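You operate a simulated robot arm through the tools that you are given. There is no shell and no other tool.

Carry out the task below with a simulated robot arm. There is one attempt and no reset: what you move stays moved.

JOB
Renew the seal ring on the chamber cover.
Fine: retainer off, grey ring in the brown tray, black ring pressed down all round with the horn, untwisted; horn back, then retainer on. Where these are worked on the way, their far stop is far enough and under half their travel is too little: seal retainer.

The check looks at the end state, three seconds after you hand in, the way a careful person would. Anything else that was tipped, shoved, dropped, spilled or broken makes it a failure. Lids that push on must go on centred and level and be pressed home; caps that screw on are set level and turned clockwise until they are tight.

ROBOT AND FRAMES
A 7-joint arm with a two-finger parallel gripper, fixed in place. Base frame: the origin is on the floor under the middle of its stand, x ahead of it, y to its left, z up; the work surface is at about z = 860. Lengths are in mm, angles in degrees, forces in N, time in s.
It reaches about 1372 mm from its shoulder. Its first joint turns from -149.0 to 149.0 degrees. Payload 3.43 kg.
The TCP is the grasp point between the finger pads, 30 mm short of the fingertips. In the tool frame z runs along the fingers and y along their closing line. The gripper opens to 94 mm. The fingers are 28 mm wide and 10 mm thick; the gripper's body (50 by 96 mm) begins 55 mm behind the TCP.
Orientation is that of the tool frame in the base frame, as [roll, pitch, yaw] about the fixed x, y, z axes, in that order (R = Rz(yaw) Ry(pitch) Rx(roll)). With the fingers straight down and closing along the base's y, the tool's x points along the base's -x, its y along +y and its z along -z.

CONTROLS
- The arm moves only by the tool jog_arm. Its arguments are lists of equal length, an entry for each row: "slide": the shift along the tool's x, y, z in mm, a list of three; "rotation": the turn, a rotation vector about the tool's x, y, z in degrees, a list of three; "hand": the opening, from 0 (shut) to 1 (fully open). In form: {"slide": [[x, y, z], ...], "rotation": [[rx, ry, rz], ...], "hand": [hand, ...]}. A call has 1 to 20 rows; each row is the pose to reach, as a shift and turn from the pose commanded when the call began, along the tool's axes at that moment. Each row takes 0.2 s and may step no farther than 50 mm and 8.6 degrees from the row before; otherwise, or with a gripper value out of range, the whole call is refused. Where a pose cannot be reached the arm comes as near as it can. A force on the tool above 70 N (or 10 N above the force at the start of the call, whichever is more), or a blocked arm, ends the call early, and 0.2 s more pass. Each finger travels about 45 mm/s and halts on what it meets, pressing with about 41 N; the grip force reading is that of the motor and also rises with nothing between the fingers. The clock runs only during rows and for 0.2 s after the last one: add rows that repeat a pose to give the fingers time. It gives the time, the measured TCP pose, the force on the tool (base axes), the opening and the grip force at its end, in the units of the frame above (readings bear some noise), with the torque about the TCP (base axes, N m) and any sound that the robot's microphone picked up, and new pictures: "views" is both (left out), scene, wrist or none.
- Cameras (640 x 400 px; columns grow to the right, rows downward): "scene" is fixed at [400, -498.4, 1463.6]; the picture's right is [-0.74, 0.67, 0.00], its down [0.45, 0.50, -0.74] and it looks along [-0.50, -0.55, -0.68] (base axes); focal length 252 px, centre (320, 200). "wrist" rides on the gripper at [76, 14, -103] in the tool frame; the picture's right is [-0.18, 0.98, 0.00], its down [-0.75, -0.14, -0.64] and it looks along [-0.63, -0.12, 0.77] (tool axes); focal length 243 px, centre (320, 200). There is no depth. A picture from a camera that has moved, and an enlarged one, comes with that camera's place and axes in the base frame and with its lens.
- close_up(camera, box): a new picture of the part [left, top, right, bottom] of that camera's present view, enlarged. The clock stands still meanwhile.
- close_job(): hands the job in; it is judged then, once.

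Nothing tells you positions but the pictures and the camera data. Unless the task says otherwise, let go and move clear before handing in.

The tools are called after ">>>" as a command line: name --argument value ..., lists and objects as JSON in quotes. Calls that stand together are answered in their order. jog_arm: Moves the arm, as the interface text tells. Its arguments: {"type":"object","properties":{"slide":{"type":"array"},"rotation":{"type":"array"},"hand":{"type":"array"},"views":{"type":"string","enum":["both","scene","wrist","none"]}},"required":["slide","rotation","hand"]} The other tools are called the same way: close_up (camera, box) takes an enlarged picture of a part of a camera's view; close_job () hands the job in.

At the start:

```text
clock: 0.0
position: [-0.4, -988.9, 1213.5]
tool_rot: [180.0, 0.0, -179.9]
wrist_force: [-0.7, -0.3, 0.5]
ft_torque: [0.01, 0.03, 0.01]
finger_gap: 94.4
grasp_force: 0.1
```

scene: 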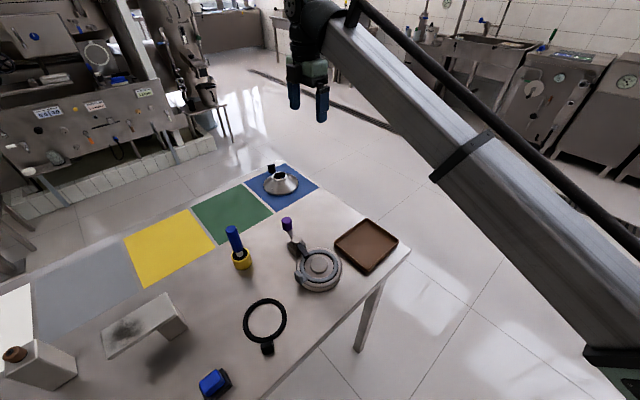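
wrist: 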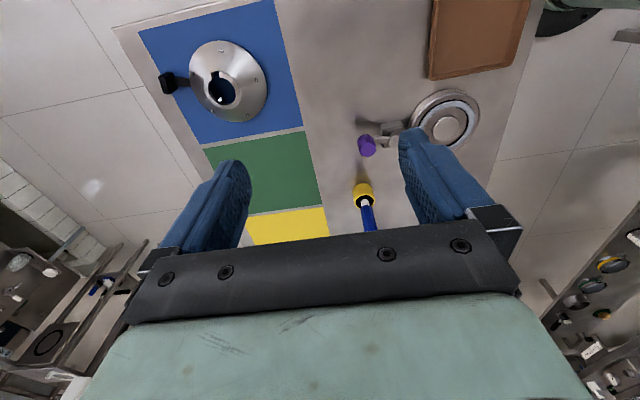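

I see a bench with a chamber cover (grey disc near the tray), a lever/clamp with a purple knob, a brown tray, a black ring with a tab, a blue-handled tool in a yellow holder and some other items. I'll take close-ups first to understand the parts.

>>> close_up --camera "scene" --box '[260, 200, 420, 300]'

>>> close_up --camera "scene" --box '[200, 210, 300, 272]'

>>> close_up --camera "scene" --box '[180, 280, 340, 400]'

>>> close_up --camera "wrist" --box '[340, 80, 500, 240]'

>>> close_up --camera "scene" --box '[0, 270, 200, 400]'

>>> close_up --camera "scene" --box '[240, 150, 330, 206]'

```text
4.00 times, centred on (340, 250) of scene
camera zoom: at [400.0, -498.4, 1463.6], right [-0.74, 0.67, 0.0], down [0.45, 0.5, -0.74], along [-0.5, -0.55, -0.68], focal length 1010 px, centre (240, 0)
```

zoom: 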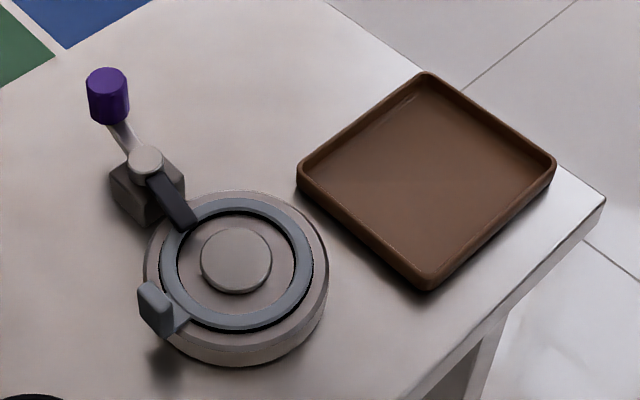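

```text
6.40 times, centred on (250, 241) of scene
camera zoom: at [400.0, -498.4, 1463.6], right [-0.74, 0.67, 0.0], down [0.45, 0.5, -0.74], along [-0.5, -0.55, -0.68], focal length 1616 px, centre (768, -62)
```

zoom: 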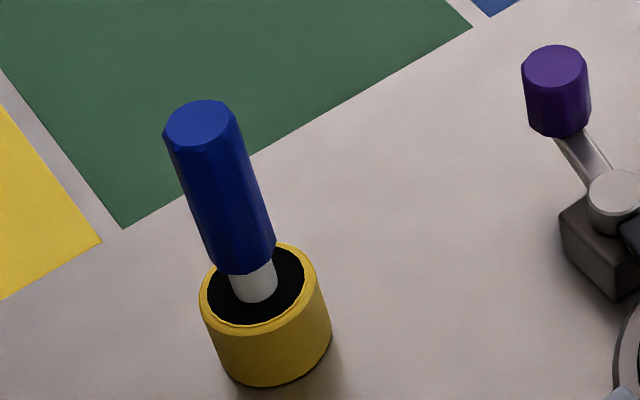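

```text
3.33 times, centred on (260, 340) of scene
camera zoom: at [400.0, -498.4, 1463.6], right [-0.74, 0.67, 0.0], down [0.45, 0.5, -0.74], along [-0.5, -0.55, -0.68], focal length 842 px, centre (520, -267)
```

zoom: 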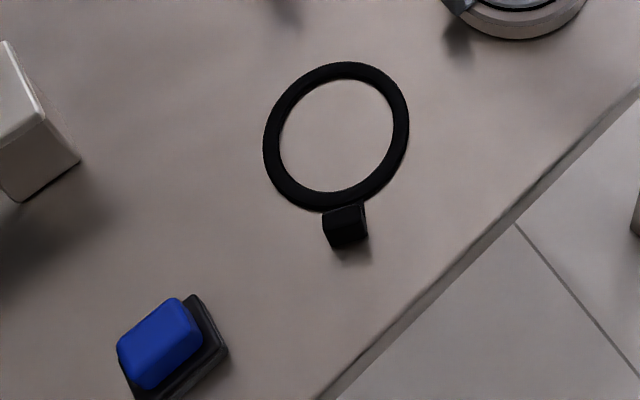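

```text
2.50 times, centred on (420, 160) of wrist
camera zoom: at [-77.6, -973.3, 1314.7], right [0.18, 0.98, 0.0], down [0.75, -0.14, 0.64], along [0.63, -0.12, -0.77], focal length 606 px, centre (70, 300)
```

zoom: 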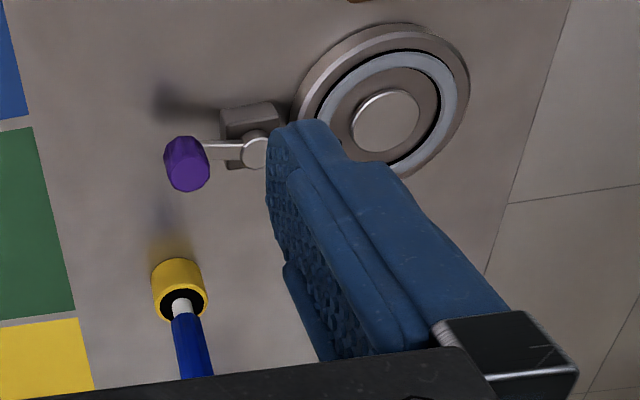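

```text
3.08 times, centred on (100, 335) of scene
camera zoom: at [400.0, -498.4, 1463.6], right [-0.74, 0.67, 0.0], down [0.45, 0.5, -0.74], along [-0.5, -0.55, -0.68], focal length 777 px, centre (997, -215)
```

zoom: 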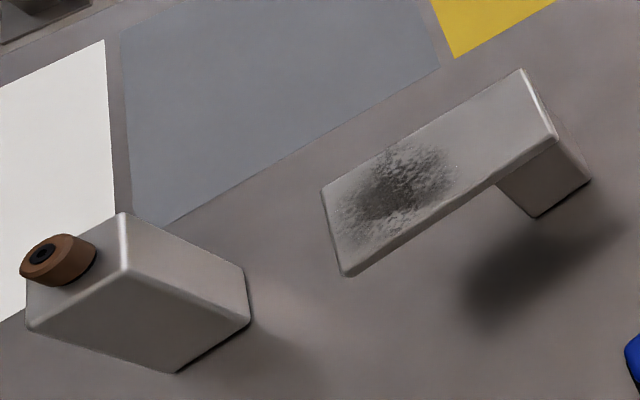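

```text
7.11 times, centred on (285, 178) of scene
camera zoom: at [400.0, -498.4, 1463.6], right [-0.74, 0.67, 0.0], down [0.45, 0.5, -0.74], along [-0.5, -0.55, -0.68], focal length 1796 px, centre (569, 356)
```

zoom: 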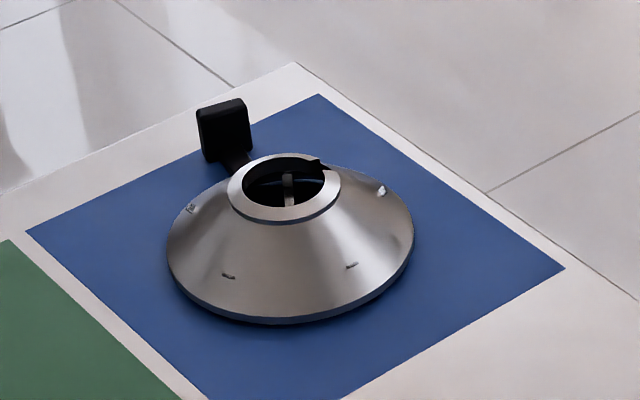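

The retainer looks like a swing lever: purple knob near (139, -930, 919), pivot near (146, -878, 901) and a dark finger over the grey ring. The cover sits at about (148, -780), the black ring at about (330, -764), and what I take to be the horn, the blue-handled tool, stands in the yellow cup at about (289, -940). I'll move the wrist camera closer to look.

>>> jog_arm --slide '[[-6, 29, 20], [-12, 58, 40], [-18, 87, 60], [-24, 116, 80], [-30, 145, 100], [-36, 174, 120], [-42, 203, 140], [-46, 229, 163]]' --rotation '[[0, 0, 0], [0, 0, 0], [0, 0, 0], [0, 0, 0], [0, 0, 0], [0, 0, 0], [0, 0, 0], [0, 0, 0]]' --hand '[1, 1, 1, 1, 1, 1, 1, 1]'

```text
clock: 1.8
position: [45.1, -757.6, 1048.6]
tool_rot: [-179.9, 0.1, -180.0]
wrist_force: [-0.2, -0.1, -0.2]
ft_torque: [0.03, -0.01, -0.03]
finger_gap: 94.0
grasp_force: 0.0
camera wrist: at [-31.9, -742.5, 1150.4], right [0.18, 0.98, 0.0], down [0.75, -0.14, 0.64], along [0.63, -0.12, -0.77], focal length 243 px, centre (320, 200)
```

scene: 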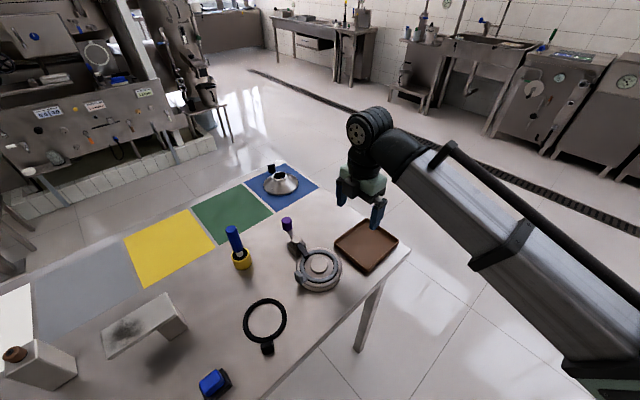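
wrist: 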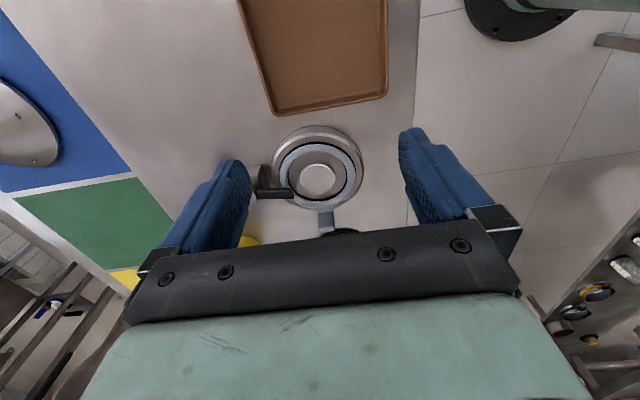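

I can see the cover, the retainer finger and the grey ring's tab. I'll enlarge this view.

>>> close_up --camera "wrist" --box '[240, 110, 380, 240]'

>>> close_up --camera "scene" --box '[270, 205, 360, 300]'

```text
3.08 times, centred on (310, 175) of wrist
camera zoom: at [-31.9, -742.5, 1150.4], right [0.18, 0.98, 0.0], down [0.75, -0.14, 0.64], along [0.63, -0.12, -0.77], focal length 746 px, centre (351, 277)
```

zoom: 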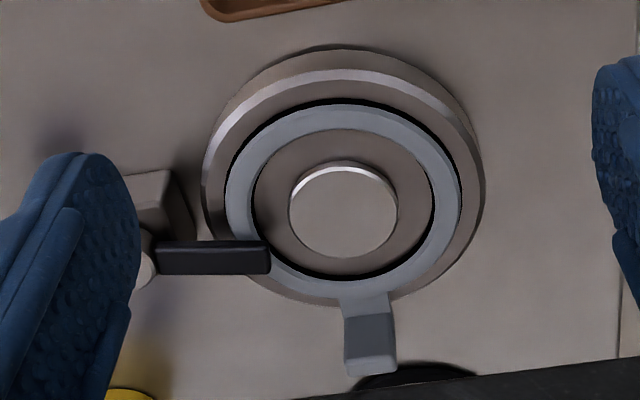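

```text
4.21 times, centred on (315, 252) of scene
camera zoom: at [400.0, -498.4, 1463.6], right [-0.74, 0.67, 0.0], down [0.45, 0.5, -0.74], along [-0.5, -0.55, -0.68], focal length 1063 px, centre (341, -21)
```

zoom: 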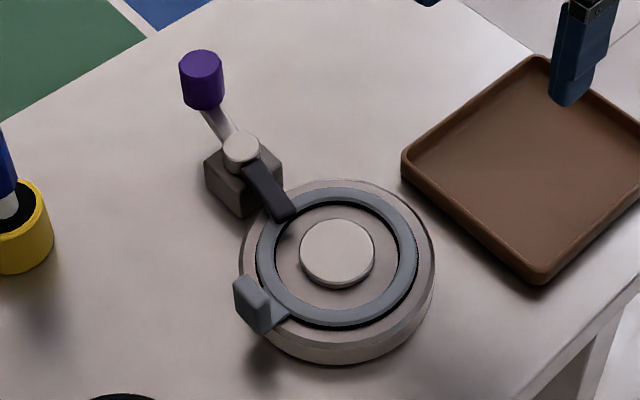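

The finger bar is over the grey ring and the lever is straight through the pivot. I'll move the camera to look at the retainer from closer.

>>> jog_arm --slide '[[-3, -26, 12], [-6, -52, 24], [-9, -78, 36], [-11, -104, 48]]' --rotation '[[0, 0, 0], [0, 0, 0], [0, 0, 0], [0, 0, 0]]' --hand '[1, 1, 1, 1]'

>>> close_up --camera "wrist" --box '[230, 90, 410, 230]'

```text
clock: 2.8
position: [54.6, -862.7, 1001.2]
tool_rot: [-180.0, 0.0, 179.9]
wrist_force: [-0.3, -0.4, 1.3]
ft_torque: [0.03, 0.02, -0.01]
finger_gap: 94.1
grasp_force: 0.0
camera wrist: at [-22.1, -848.0, 1102.4], right [0.18, 0.98, 0.0], down [0.75, -0.14, 0.64], along [0.63, -0.12, -0.77], focal length 243 px, centre (320, 200)
```

scene: 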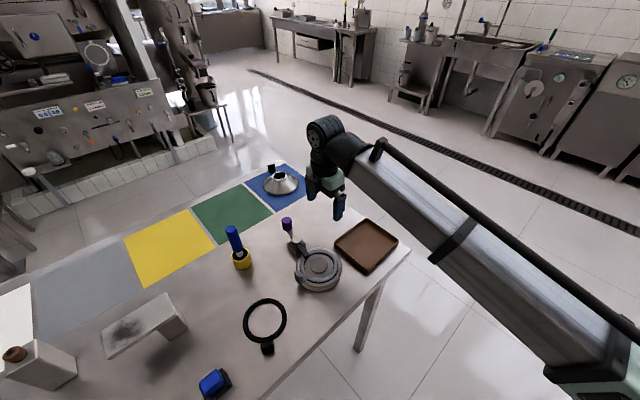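
wrist: 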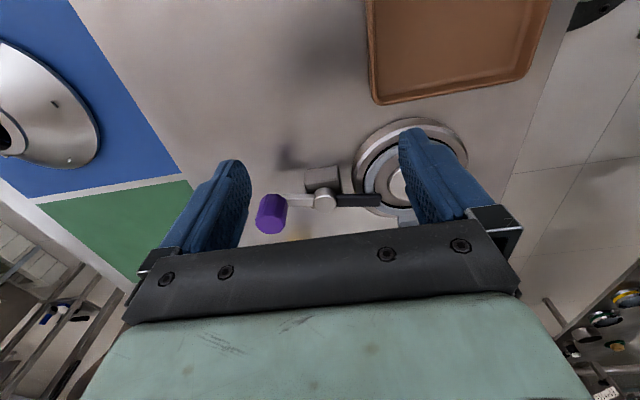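

```text
2.86 times, centred on (320, 160) of wrist
camera zoom: at [-22.1, -848.0, 1102.4], right [0.18, 0.98, 0.0], down [0.75, -0.14, 0.64], along [0.63, -0.12, -0.77], focal length 693 px, centre (320, 314)
```

zoom: 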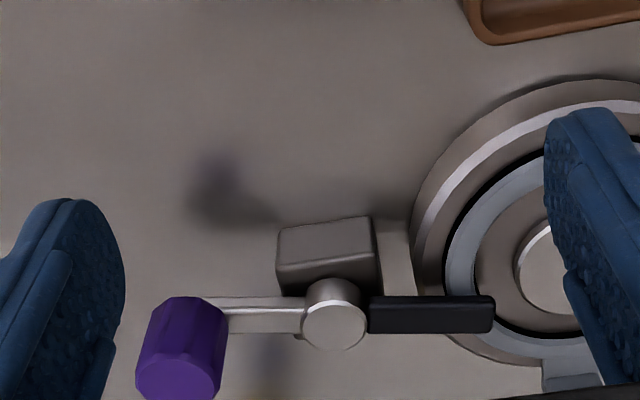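

The pivot axis is vertical, so the lever swings flat. I'll turn the gripper to straddle the purple knob across the lever and hover above it.

>>> jog_arm --slide '[[-7, -6, 0], [-14, -11, 0], [-21, -17, 0], [-28, -22, 0], [-35, -28, 0], [-42, -33, 0], [-49, -39, 0], [-56, -44, 0], [-63, -50, 0], [-70, -55, 0], [-77, -61, 0], [-83.4, -66.3, 0]]' --rotation '[[0, 0, 8.4], [0, 0, 16.8], [0, 0, 25.2], [0, 0, 33.6], [0, 0, 42], [0, 0, 50.4], [0, 0, 58.8], [0, 0, 67.2], [0, 0, 75.6], [0, 0, 84], [0, 0, 92.4], [0, 0, 100.8]]' --hand '[1, 1, 1, 1, 1, 1, 1, 1, 1, 1, 1, 1]'

>>> close_up --camera "wrist" --box '[200, 100, 440, 250]'

```text
clock: 5.4
position: [140.3, -929.3, 1001.3]
tool_rot: [-180.0, -0.1, 78.9]
wrist_force: [-0.7, -0.4, 0.5]
ft_torque: [-0.02, 0.02, 0.0]
finger_gap: 93.8
grasp_force: 0.2
camera wrist: at [167.7, -856.6, 1103.2], right [0.93, -0.37, 0.0], down [-0.28, -0.71, 0.64], along [-0.24, -0.6, -0.77], focal length 243 px, centre (320, 200)
```

scene: 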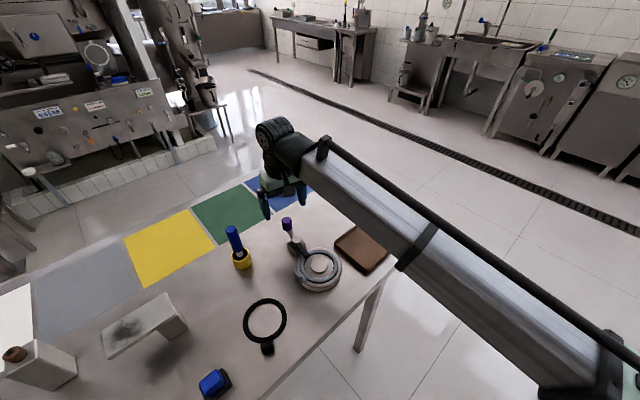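
wrist: 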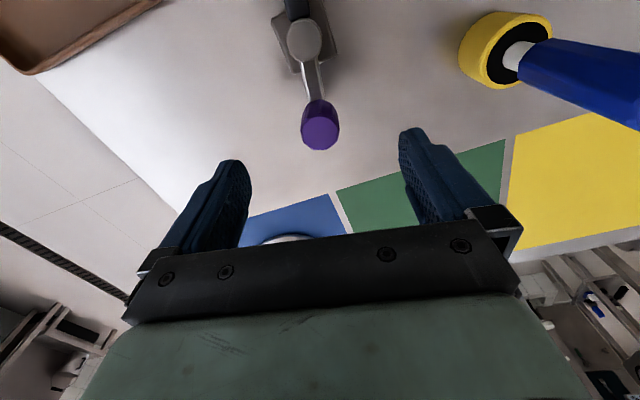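

```text
2.67 times, centred on (320, 175) of wrist
camera zoom: at [167.7, -856.6, 1103.2], right [0.93, -0.37, 0.0], down [-0.28, -0.71, 0.64], along [-0.24, -0.6, -0.77], focal length 647 px, centre (320, 267)
```

zoom: 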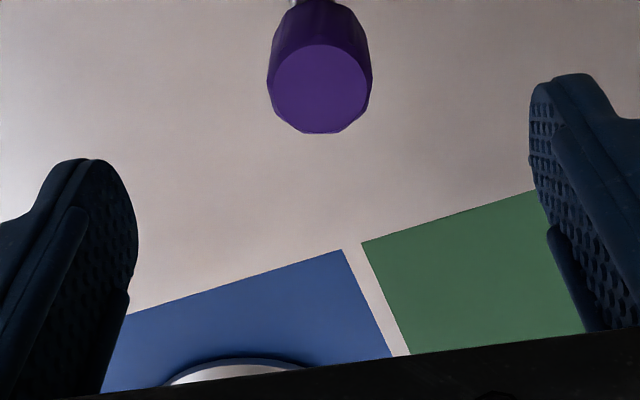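

The gripper is over the knob, which I compute at about (138.7, -928.7). The horn is also visible here, so I'll take a close look at it.

>>> close_up --camera "wrist" --box '[440, 0, 640, 140]'

>>> close_up --camera "wrist" --box '[240, 0, 380, 160]'

```text
2.86 times, centred on (540, 70) of wrist
camera zoom: at [167.7, -856.6, 1103.2], right [0.93, -0.37, 0.0], down [-0.28, -0.71, 0.64], along [-0.24, -0.6, -0.77], focal length 693 px, centre (-309, 571)
```

zoom: 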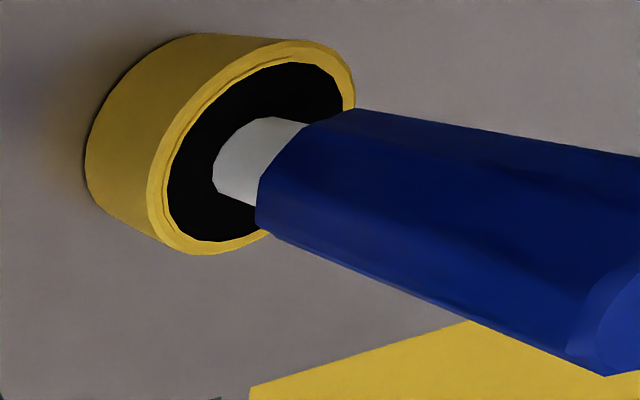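

```text
2.50 times, centred on (310, 80) of wrist
camera zoom: at [167.7, -856.6, 1103.2], right [0.93, -0.37, 0.0], down [-0.28, -0.71, 0.64], along [-0.24, -0.6, -0.77], focal length 606 px, centre (345, 500)
```

zoom: 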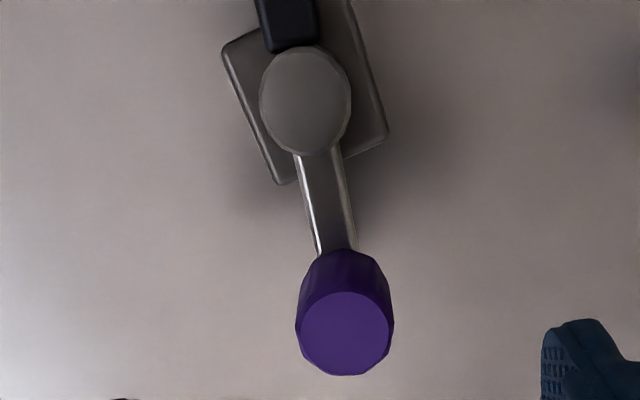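

The view is clear, so I'll lower around the knob and grip it.

>>> jog_arm --slide '[[0, -1.4, 20], [0, -1.4, 40], [0, -1.4, 55], [0, -1.4, 63], [0, -1.4, 63], [0, -1.4, 63], [0, -1.4, 63], [0, -1.4, 63], [0, -1.4, 63], [0, -1.4, 63]]' --rotation '[[0, 0, 0], [0, 0, 0], [0, 0, 0], [0, 0, 0], [0, 0, 0], [0, 0, 0], [0, 0, 0], [0, 0, 0], [0, 0, 0], [0, 0, 0]]' --hand '[1, 1, 1, 1, 0.5, 0, 0, 0, 0, 0]'

```text
clock: 7.6
position: [138.8, -928.6, 938.9]
tool_rot: [-180.0, 0.0, 79.3]
wrist_force: [3.7, -3.5, 0.1]
ft_torque: [0.05, 0.52, -0.26]
finger_gap: 29.6
grasp_force: 45.1
camera wrist: at [165.6, -855.8, 1040.8], right [0.93, -0.37, 0.0], down [-0.28, -0.71, 0.64], along [-0.23, -0.6, -0.77], focal length 243 px, centre (320, 200)
```

scene: 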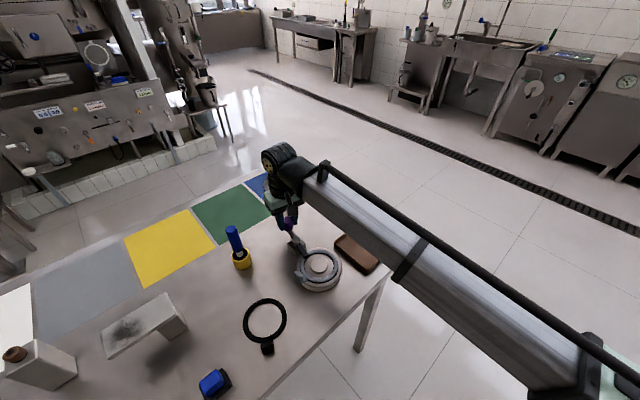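
wrist: 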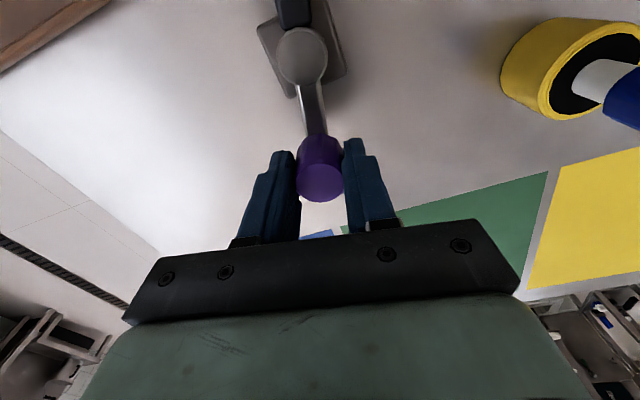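

I have hold of the knob. I'll test which way the lever is free with a small counter-clockwise swing about the pivot.

>>> jog_arm --slide '[[0.03, 1.87, 0], [0.13, 3.73, 0], [0.29, 5.6, 0]]' --rotation '[[0, 0, -2], [0, 0, -4], [0, 0, -6]]' --hand '[0, 0, 0]' --views "wrist"

```text
clock: 8.4
position: [141.2, -927.7, 939.0]
tool_rot: [-179.7, -0.1, 85.1]
wrist_force: [-21.2, 7.6, -2.9]
ft_torque: [-0.67, -0.51, -0.37]
finger_gap: 29.6
grasp_force: 45.3
camera wrist: at [160.9, -853.3, 1040.9], right [0.96, -0.27, 0.0], down [-0.2, -0.74, 0.64], along [-0.17, -0.62, -0.77], focal length 243 px, centre (320, 200)
```

wrist: 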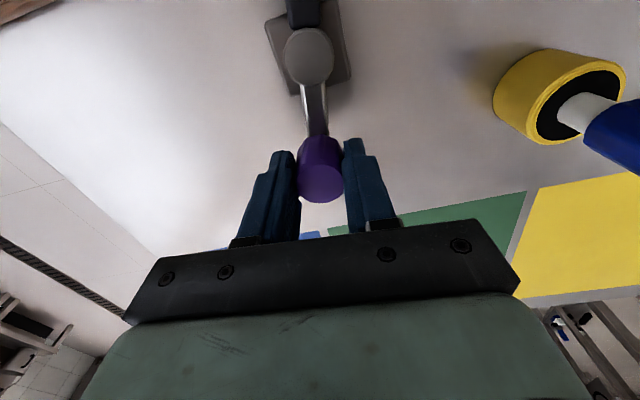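

Counter-clockwise pushes back with about 21 N, so that side looks like a stop. I'll try the other direction.

>>> jog_arm --slide '[[0.13, -3.73, 0], [0.52, -7.45, 0], [1.17, -11.12, 0]]' --rotation '[[0, 0, 4], [0, 0, 8], [0, 0, 12]]' --hand '[0, 0, 0]' --views "wrist"

```text
clock: 9.2
position: [134.3, -927.1, 939.4]
tool_rot: [179.9, 0.1, 73.0]
wrist_force: [3.2, -2.8, 2.8]
ft_torque: [0.21, 0.81, -0.18]
finger_gap: 29.5
grasp_force: 45.0
camera wrist: at [168.8, -858.7, 1040.9], right [0.89, -0.46, 0.0], down [-0.35, -0.68, 0.64], along [-0.29, -0.57, -0.77], focal length 243 px, centre (320, 200)
```

wrist: 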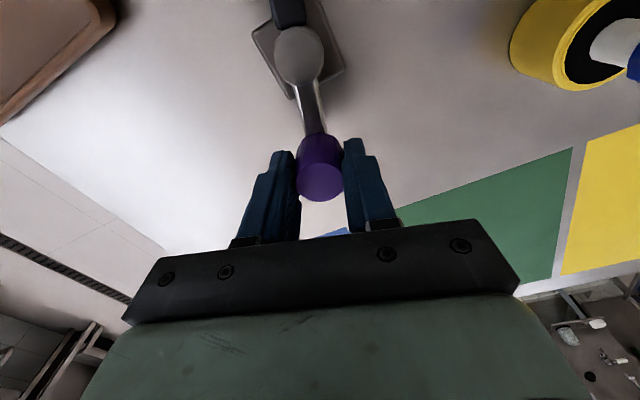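

Clockwise moves freely, so I'll keep swinging in that direction.

>>> jog_arm --slide '[[0.52, -7.45, 0], [2.07, -14.75, 0], [4.63, -21.76, 0], [8.13, -28.35, 0], [12.52, -34.39, 0], [17.7, -39.76, 0]]' --rotation '[[0, 0, 8], [0, 0, 16], [0, 0, 24], [0, 0, 32], [0, 0, 40], [0, 0, 48]]' --hand '[0, 0, 0, 0, 0, 0]'

```text
clock: 10.6
position: [99.9, -899.0, 938.3]
tool_rot: [-179.9, 0.1, 25.0]
wrist_force: [3.2, -4.2, 3.9]
ft_torque: [-0.84, 0.34, -0.3]
finger_gap: 29.8
grasp_force: 45.3
camera wrist: at [173.8, -878.8, 1040.8], right [0.25, -0.97, 0.0], down [-0.74, -0.19, 0.64], along [-0.62, -0.16, -0.77], focal length 243 px, centre (320, 200)
```

scene: 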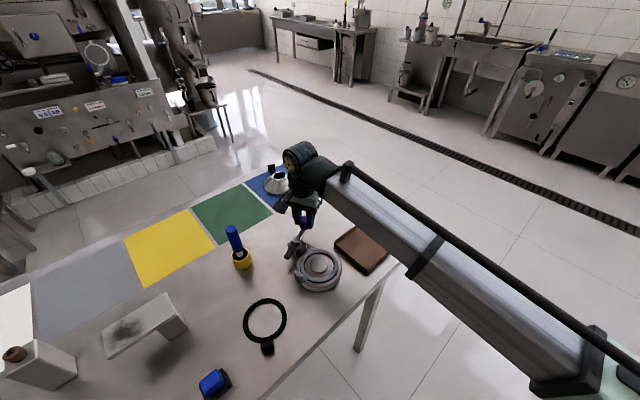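
wrist: 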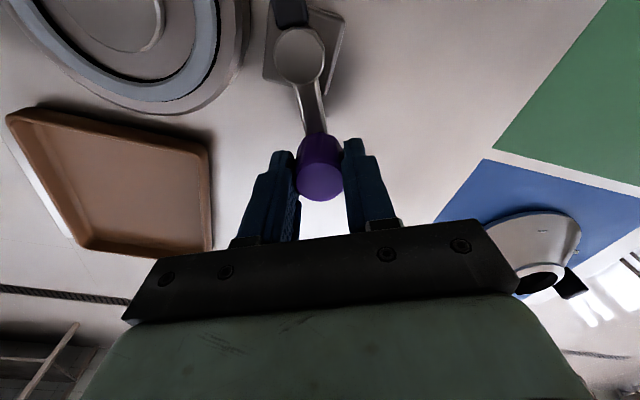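

It swung 54° with low force and the finger is leaving the cover. I'll continue towards the far stop.

>>> jog_arm --slide '[[0.29, -5.6, 0], [1.17, -11.12, 0], [2.62, -16.53, 0], [4.63, -21.76, 0]]' --rotation '[[0, 0, 6], [0, 0, 12], [0, 0, 18], [0, 0, 24]]' --hand '[0, 0, 0, 0]' --views "wrist"

```text
clock: 11.6
position: [94.0, -876.9, 939.0]
tool_rot: [-179.9, 0.0, 1.1]
wrist_force: [-5.1, 6.2, -0.9]
ft_torque: [-0.75, -0.42, 0.32]
finger_gap: 29.6
grasp_force: 44.9
camera wrist: at [169.9, -888.9, 1040.8], right [-0.17, -0.99, 0.0], down [-0.76, 0.13, 0.64], along [-0.63, 0.11, -0.77], focal length 243 px, centre (320, 200)
```

wrist: 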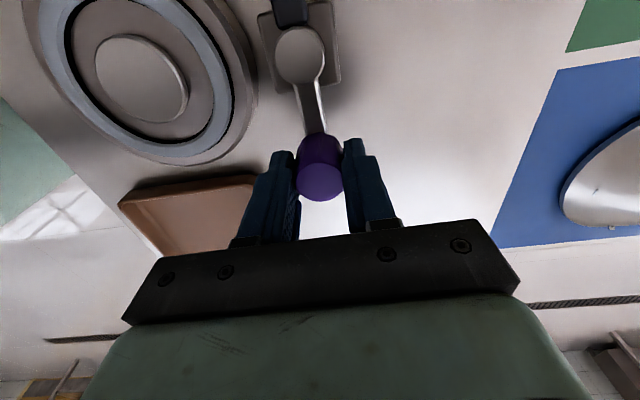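

It still moves freely at 78°, so I'll go a bit further.

>>> jog_arm --slide '[[0.29, -5.6, 0], [1.17, -11.12, 0], [2.62, -16.53, 0], [4.63, -21.76, 0]]' --rotation '[[0, 0, 6], [0, 0, 12], [0, 0, 18], [0, 0, 24]]' --hand '[0, 0, 0, 0]' --views "wrist"

```text
clock: 12.4
position: [97.7, -875.2, 938.8]
tool_rot: [178.6, -0.4, -15.9]
wrist_force: [0.3, -19.6, -16.4]
ft_torque: [0.73, -0.44, 0.06]
finger_gap: 29.4
grasp_force: 44.7
stopped in row 4: the force on the tool passed its limit at 76 N (the readings are from after the stop); the commanded pose is now the measured one
camera wrist: at [165.7, -906.6, 1041.5], right [-0.45, -0.89, 0.02], down [-0.69, 0.36, 0.63], along [-0.57, 0.27, -0.77], focal length 243 px, centre (320, 200)
```

wrist: 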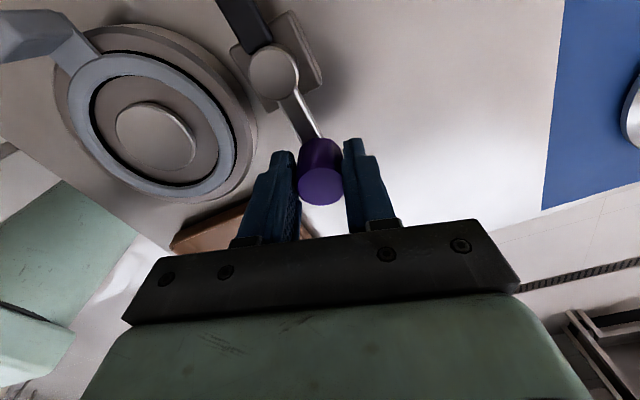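

The lever reached its far stop after roughly 80°. I'll let go of the knob with a modest opening, lift straight up and check where it rests.

>>> jog_arm --slide '[[0, 0, 0], [0, 0, 0], [0, 0, 0], [0, 0, -20], [0, 0, -50], [0, 0, -90]]' --rotation '[[0, 0, 0], [0, 0, 0], [0, 0, 0], [0, 0, 0], [0, 0, 0], [0, 0, 0]]' --hand '[0.5, 0.55, 0.55, 0.55, 0.55, 0.55]'

>>> close_up --camera "scene" --box '[270, 205, 360, 300]'

>>> close_up --camera "wrist" --box '[60, 0, 380, 240]'

```text
clock: 13.8
position: [97.0, -868.2, 1029.4]
tool_rot: [178.8, -0.3, -16.0]
wrist_force: [0.3, -0.8, 0.0]
ft_torque: [0.02, 0.02, 0.01]
finger_gap: 51.7
grasp_force: 0.0
camera wrist: at [164.6, -900.6, 1132.1], right [-0.45, -0.89, 0.02], down [-0.69, 0.36, 0.63], along [-0.57, 0.27, -0.77], focal length 243 px, centre (320, 200)
```

scene: 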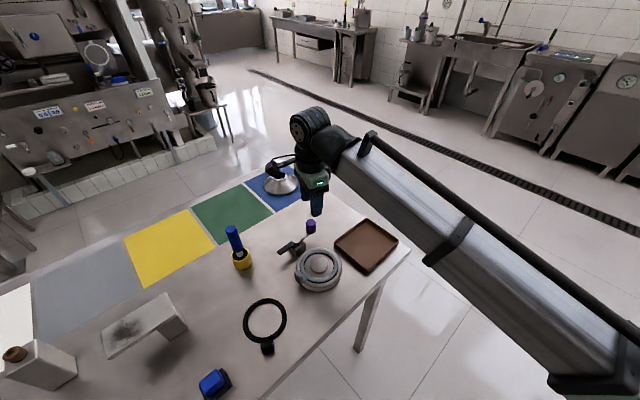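
wrist: 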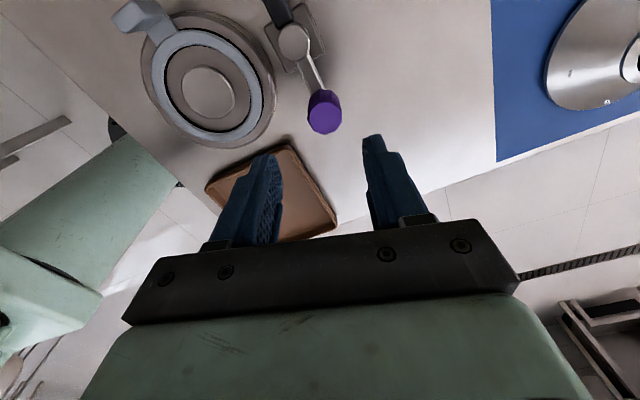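

```text
4.21 times, centred on (315, 252) of scene
camera zoom: at [400.0, -498.4, 1463.6], right [-0.74, 0.67, 0.0], down [0.45, 0.5, -0.74], along [-0.5, -0.55, -0.68], focal length 1063 px, centre (341, -21)
```

zoom: 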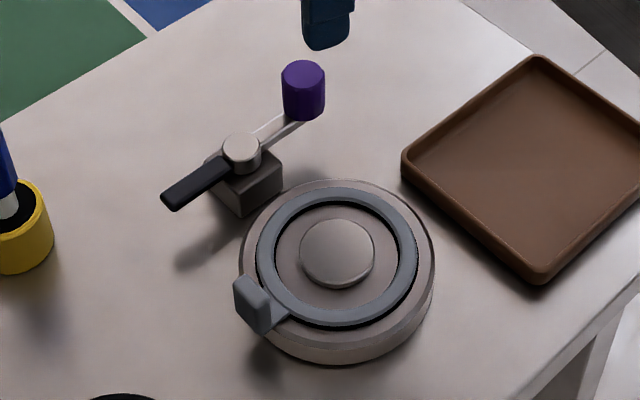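

```text
1.67 times, centred on (220, 120) of wrist
camera zoom: at [164.6, -900.6, 1132.1], right [-0.45, -0.89, 0.02], down [-0.69, 0.36, 0.63], along [-0.57, 0.27, -0.77], focal length 404 px, centre (487, 333)
```

zoom: 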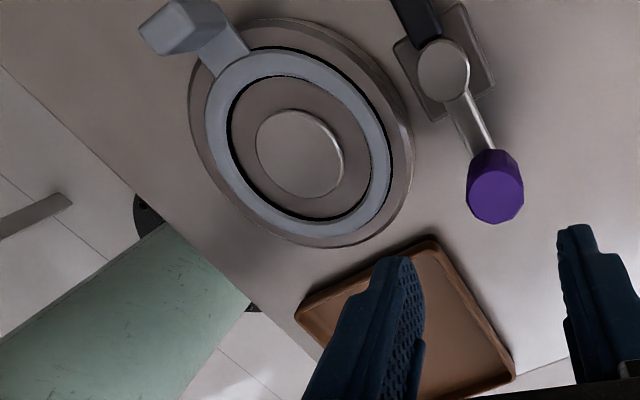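

The retainer is clear of the cover, with its finger pointing away and the knob near (94, -876). Next I'll level the tool and move above the grey ring's tab for a closer look.

>>> jog_arm --slide '[[18, -22, 6], [35, -45, 12], [53, -67, 18], [70, -89, 24], [87.6, -111.5, 29]]' --rotation '[[0.3, -0.1, -2], [0.6, -0.1, -4], [0.9, -0.2, -7], [1.2, -0.3, -9], [1.2, -0.3, -11]]' --hand '[0.55, 0.55, 0.55, 0.55, 0.55]'

>>> close_up --camera "wrist" --box '[200, 60, 440, 210]'

```text
clock: 15.0
position: [212.7, -786.5, 997.4]
tool_rot: [179.8, 0.0, -4.9]
wrist_force: [-1.0, 0.1, 0.6]
ft_torque: [0.0, 0.0, -0.02]
finger_gap: 51.5
grasp_force: 0.0
camera wrist: at [285.6, -806.5, 1099.1], right [-0.27, -0.96, 0.0], down [-0.74, 0.21, 0.64], along [-0.62, 0.17, -0.77], focal length 243 px, centre (320, 200)
```

scene: 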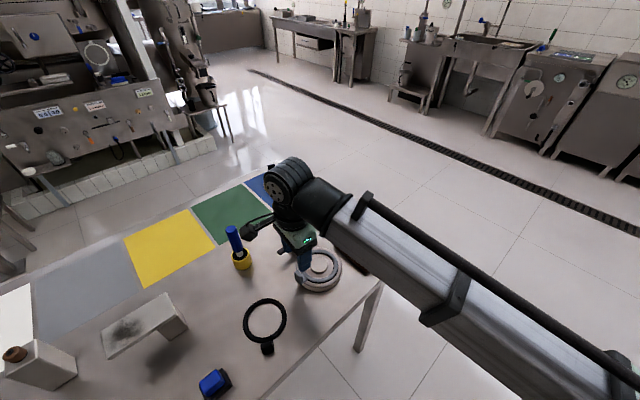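
wrist: 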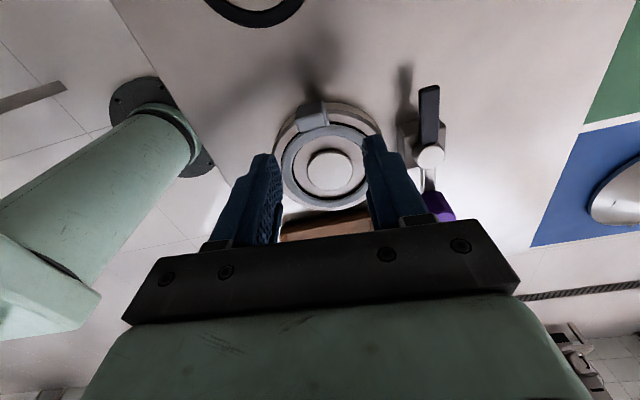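

```text
2.67 times, centred on (320, 135) of wrist
camera zoom: at [285.6, -806.5, 1099.1], right [-0.27, -0.96, 0.0], down [-0.74, 0.21, 0.64], along [-0.62, 0.17, -0.77], focal length 647 px, centre (320, 373)
```

zoom: 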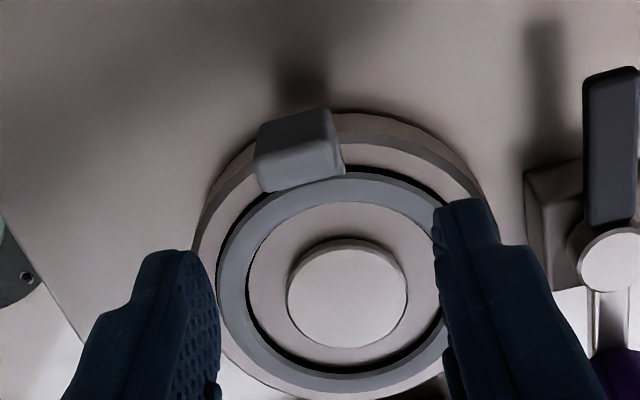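

The tab top is at about (212.8, -780.3, 911), pointing straight along +x, and the raised cover centre is at about z = 886. I'll square the gripper to it and lower so the fingers straddle the tab.

>>> jog_arm --slide '[[-0.5, -6.2, 20], [-0.5, -6.2, 40], [-0.5, -6.2, 58], [-0.5, -6.2, 68]]' --rotation '[[0.2, 0, -4.9], [0.2, 0, -4.9], [0.2, 0, -4.9], [0.2, 0, -4.9]]' --hand '[0.55, 0.55, 0.55, 0.55]'

>>> close_up --camera "wrist" --box '[200, 60, 440, 240]'

>>> close_up --camera "scene" --box '[270, 220, 360, 300]'

```text
clock: 16.0
position: [213.4, -780.9, 931.6]
tool_rot: [-180.0, 0.0, -0.1]
wrist_force: [-0.6, -0.2, 0.3]
ft_torque: [0.02, -0.01, 0.0]
finger_gap: 51.5
grasp_force: 0.0
camera wrist: at [288.1, -794.8, 1033.0], right [-0.18, -0.98, 0.0], down [-0.75, 0.14, 0.64], along [-0.63, 0.12, -0.77], focal length 243 px, centre (320, 200)
```

scene: 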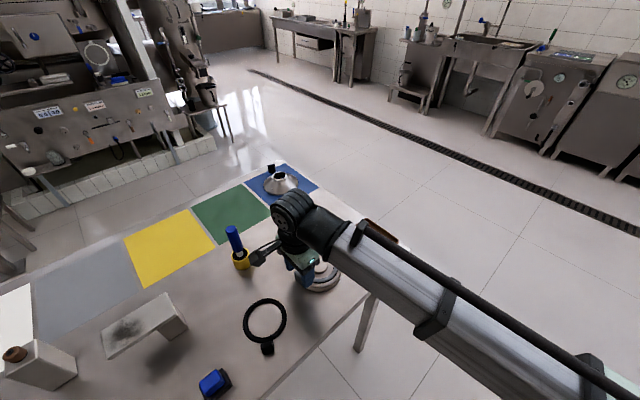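
wrist: 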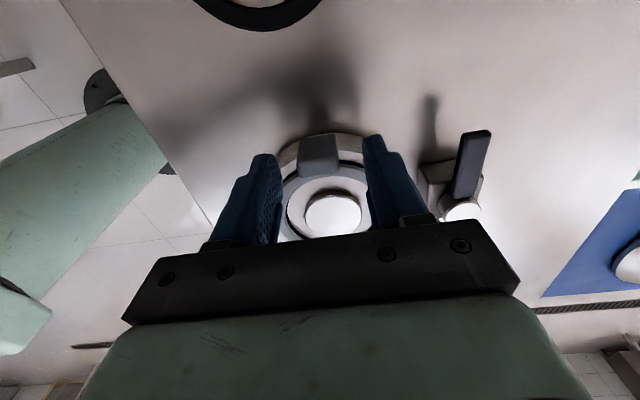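

```text
2.22 times, centred on (320, 150) of wrist
camera zoom: at [288.1, -794.8, 1033.0], right [-0.18, -0.98, 0.0], down [-0.75, 0.14, 0.64], along [-0.63, 0.12, -0.77], focal length 539 px, centre (320, 311)
```

zoom: 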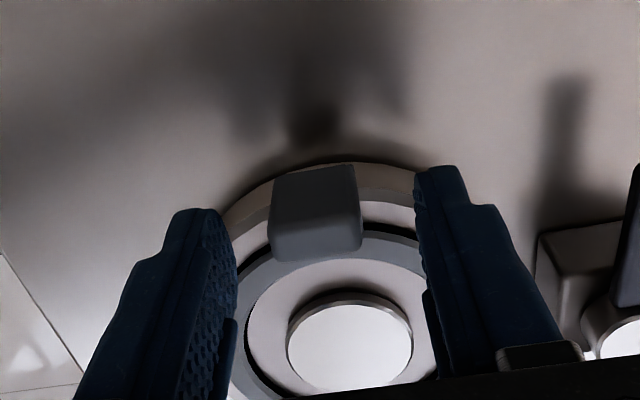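

```text
5.00 times, centred on (315, 260) of scene
camera zoom: at [400.0, -498.4, 1463.6], right [-0.74, 0.67, 0.0], down [0.45, 0.5, -0.74], along [-0.5, -0.55, -0.68], focal length 1263 px, centre (345, -100)
```

zoom: 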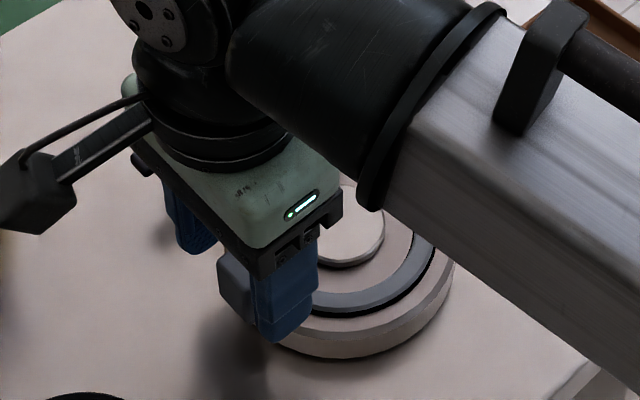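

The tab is centred between the fingers. I'll lower the last 10 mm and close on it.

>>> jog_arm --slide '[[-0.5, -1.3, 5], [-0.5, -1.3, 10], [-0.5, -1.3, 10], [-0.5, -1.3, 10], [-0.5, -1.3, 10], [-0.5, -1.3, 10], [-0.5, -1.3, 10]]' --rotation '[[0, 0, 0], [0, 0, 0], [0, 0, 0], [0, 0, 0], [0, 0, 0], [0, 0, 0], [0, 0, 0]]' --hand '[0.55, 0.55, 0.4, 0.3, 0.2, 0.1, 0.0]'

>>> close_up --camera "wrist" --box '[200, 60, 440, 240]'

```text
clock: 17.6
position: [211.2, -778.9, 922.1]
tool_rot: [-180.0, 0.0, 0.0]
wrist_force: [4.0, -6.8, 12.2]
ft_torque: [-0.24, -0.01, 0.04]
finger_gap: 23.1
grasp_force: 41.3
camera wrist: at [287.3, -793.7, 1024.4], right [-0.18, -0.98, 0.0], down [-0.75, 0.14, 0.64], along [-0.63, 0.12, -0.77], focal length 243 px, centre (320, 200)
```

scene: 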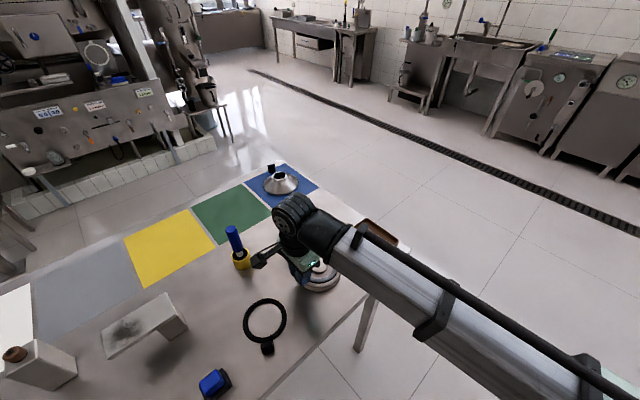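
wrist: 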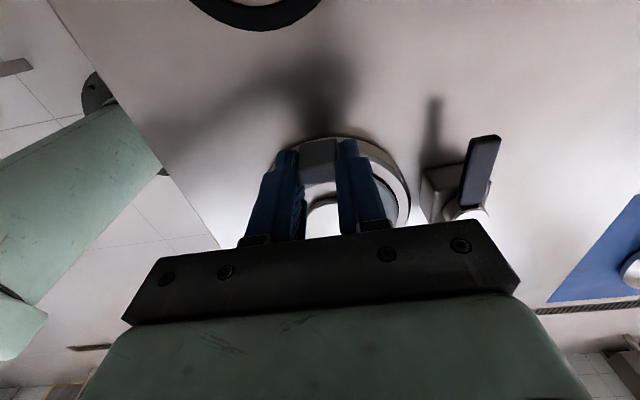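

```text
2.22 times, centred on (320, 150) of wrist
camera zoom: at [287.3, -793.7, 1024.4], right [-0.18, -0.98, 0.0], down [-0.75, 0.14, 0.64], along [-0.63, 0.12, -0.77], focal length 539 px, centre (320, 311)
```

zoom: 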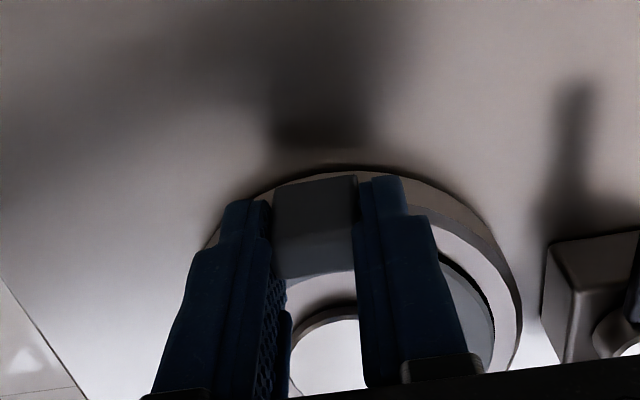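

I've gripped the tab with a 23 mm opening. I'll lift the grey ring slowly and check it.

>>> jog_arm --slide '[[0, 0, -4], [0, 0, -8], [0, 0, -14], [0, 0, -22], [0, 0, -30], [0, 0, -40], [0, 0, -50]]' --rotation '[[0, 0, 0], [0, 0, 0], [0, 0, 0], [0, 0, 0], [0, 0, 0], [0, 0, 0], [0, 0, 0]]' --hand '[0, 0, 0, 0, 0, 0, 0]'

>>> close_up --camera "wrist" --box '[200, 60, 440, 240]'

>>> close_up --camera "scene" --box '[270, 220, 360, 300]'

```text
clock: 19.2
position: [212.9, -780.8, 971.5]
tool_rot: [-179.8, 0.2, 0.0]
wrist_force: [-0.2, -0.3, 0.4]
ft_torque: [-0.01, -0.03, 0.01]
finger_gap: 22.7
grasp_force: 41.1
camera wrist: at [287.8, -795.1, 1073.5], right [-0.18, -0.98, 0.0], down [-0.75, 0.14, 0.64], along [-0.63, 0.12, -0.77], focal length 243 px, centre (320, 200)
```

scene: 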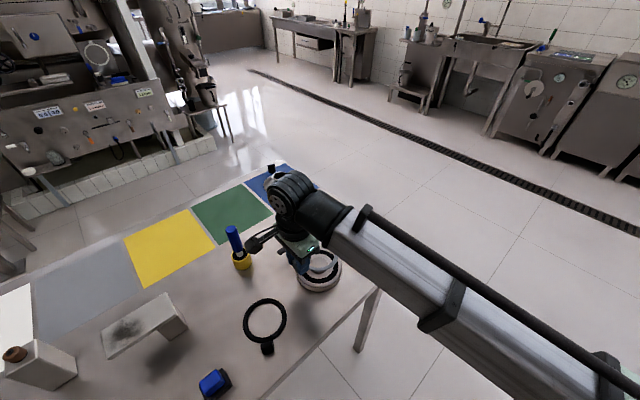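
wrist: 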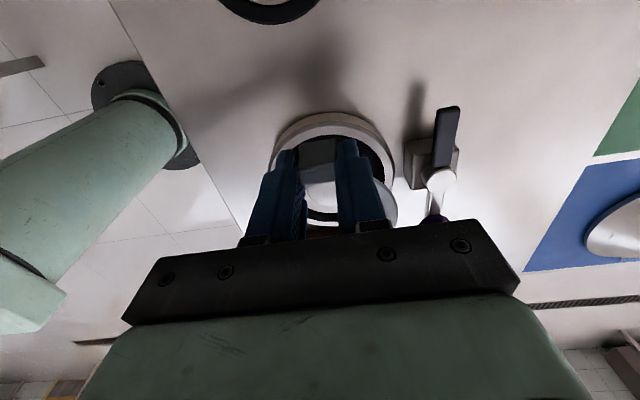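

```text
2.22 times, centred on (320, 150) of wrist
camera zoom: at [287.8, -795.1, 1073.5], right [-0.18, -0.98, 0.0], down [-0.75, 0.14, 0.64], along [-0.63, 0.12, -0.77], focal length 539 px, centre (320, 311)
```

zoom: 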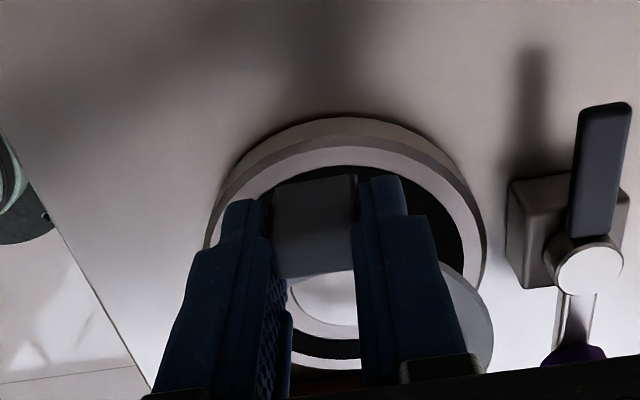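

```text
5.00 times, centred on (315, 260) of scene
camera zoom: at [400.0, -498.4, 1463.6], right [-0.74, 0.67, 0.0], down [0.45, 0.5, -0.74], along [-0.5, -0.55, -0.68], focal length 1263 px, centre (345, -100)
```

zoom: 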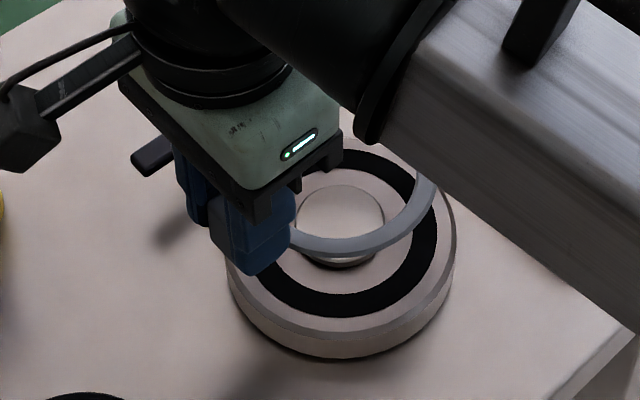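

The grey ring came out cleanly and hangs level. I'll carry it over the tray, turning it 30° so the tab points into a corner and has room.

>>> jog_arm --slide '[[-10, -3, -20], [-35, -11, -22], [-60, -19, -22], [-85, -26, -22], [-110, -34, -22], [-135, -42, -22], [-160, -50, -22], [-183, -56.3, -22]]' --rotation '[[0, 0, 0], [0, 0, -4], [0, 0, -8], [0, 0, -12], [0, 0, -17], [0, 0, -22], [0, 0, -26], [0, 0, -30]]' --hand '[0, 0, 0, 0, 0, 0, 0, 0]'

>>> close_up --camera "scene" --box '[290, 180, 430, 290]'

>>> close_up --camera "wrist" --box '[160, 40, 480, 240]'

```text
clock: 21.0
position: [28.9, -721.3, 993.4]
tool_rot: [-179.9, 0.0, 30.0]
wrist_force: [-0.5, 0.1, 0.3]
ft_torque: [0.05, 0.0, 0.0]
finger_gap: 22.8
grasp_force: 41.2
camera wrist: at [100.0, -696.1, 1095.7], right [0.33, -0.94, 0.0], down [-0.72, -0.26, 0.64], along [-0.61, -0.21, -0.77], focal length 243 px, centre (320, 200)
```

scene: 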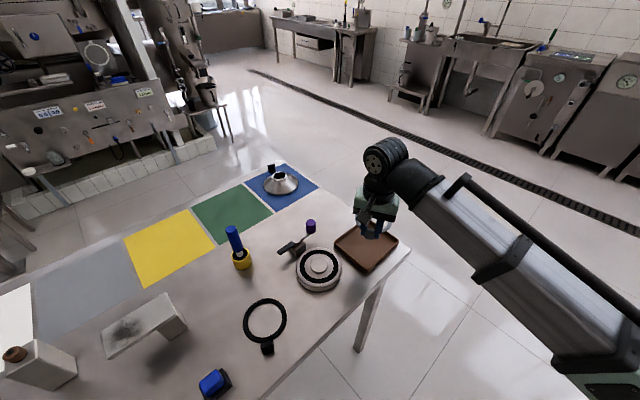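
wrist: 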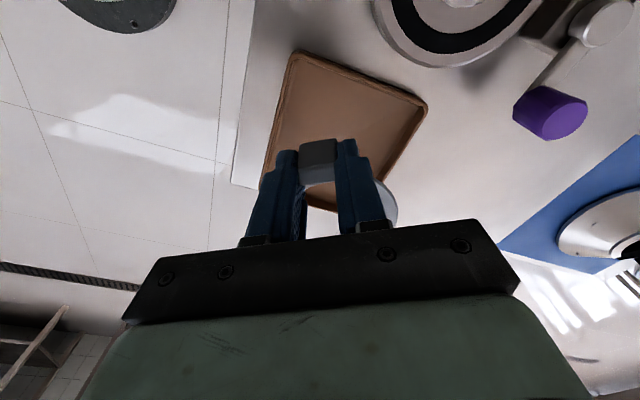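

```text
3.64 times, centred on (360, 235) of scene
camera zoom: at [400.0, -498.4, 1463.6], right [-0.74, 0.67, 0.0], down [0.45, 0.5, -0.74], along [-0.5, -0.55, -0.68], focal length 918 px, centre (174, 73)
```

zoom: 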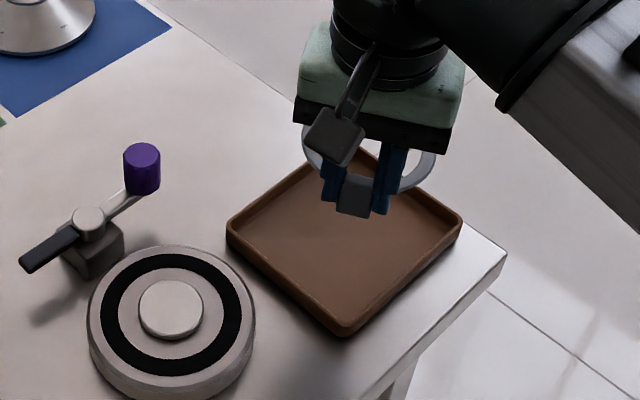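

```text
2.00 times, centred on (320, 140) of wrist
camera zoom: at [100.0, -696.1, 1095.7], right [0.33, -0.94, 0.0], down [-0.72, -0.26, 0.64], along [-0.61, -0.21, -0.77], focal length 485 px, centre (320, 320)
```

zoom: 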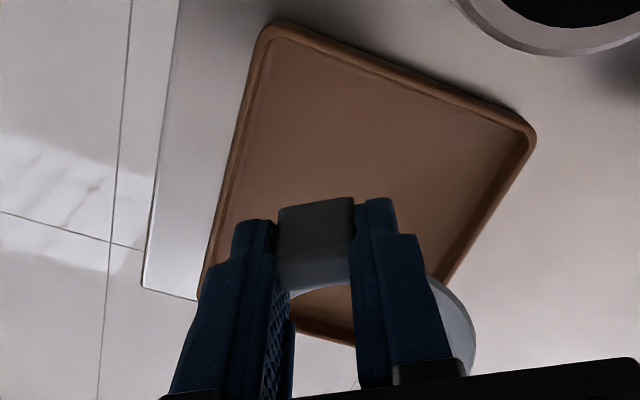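

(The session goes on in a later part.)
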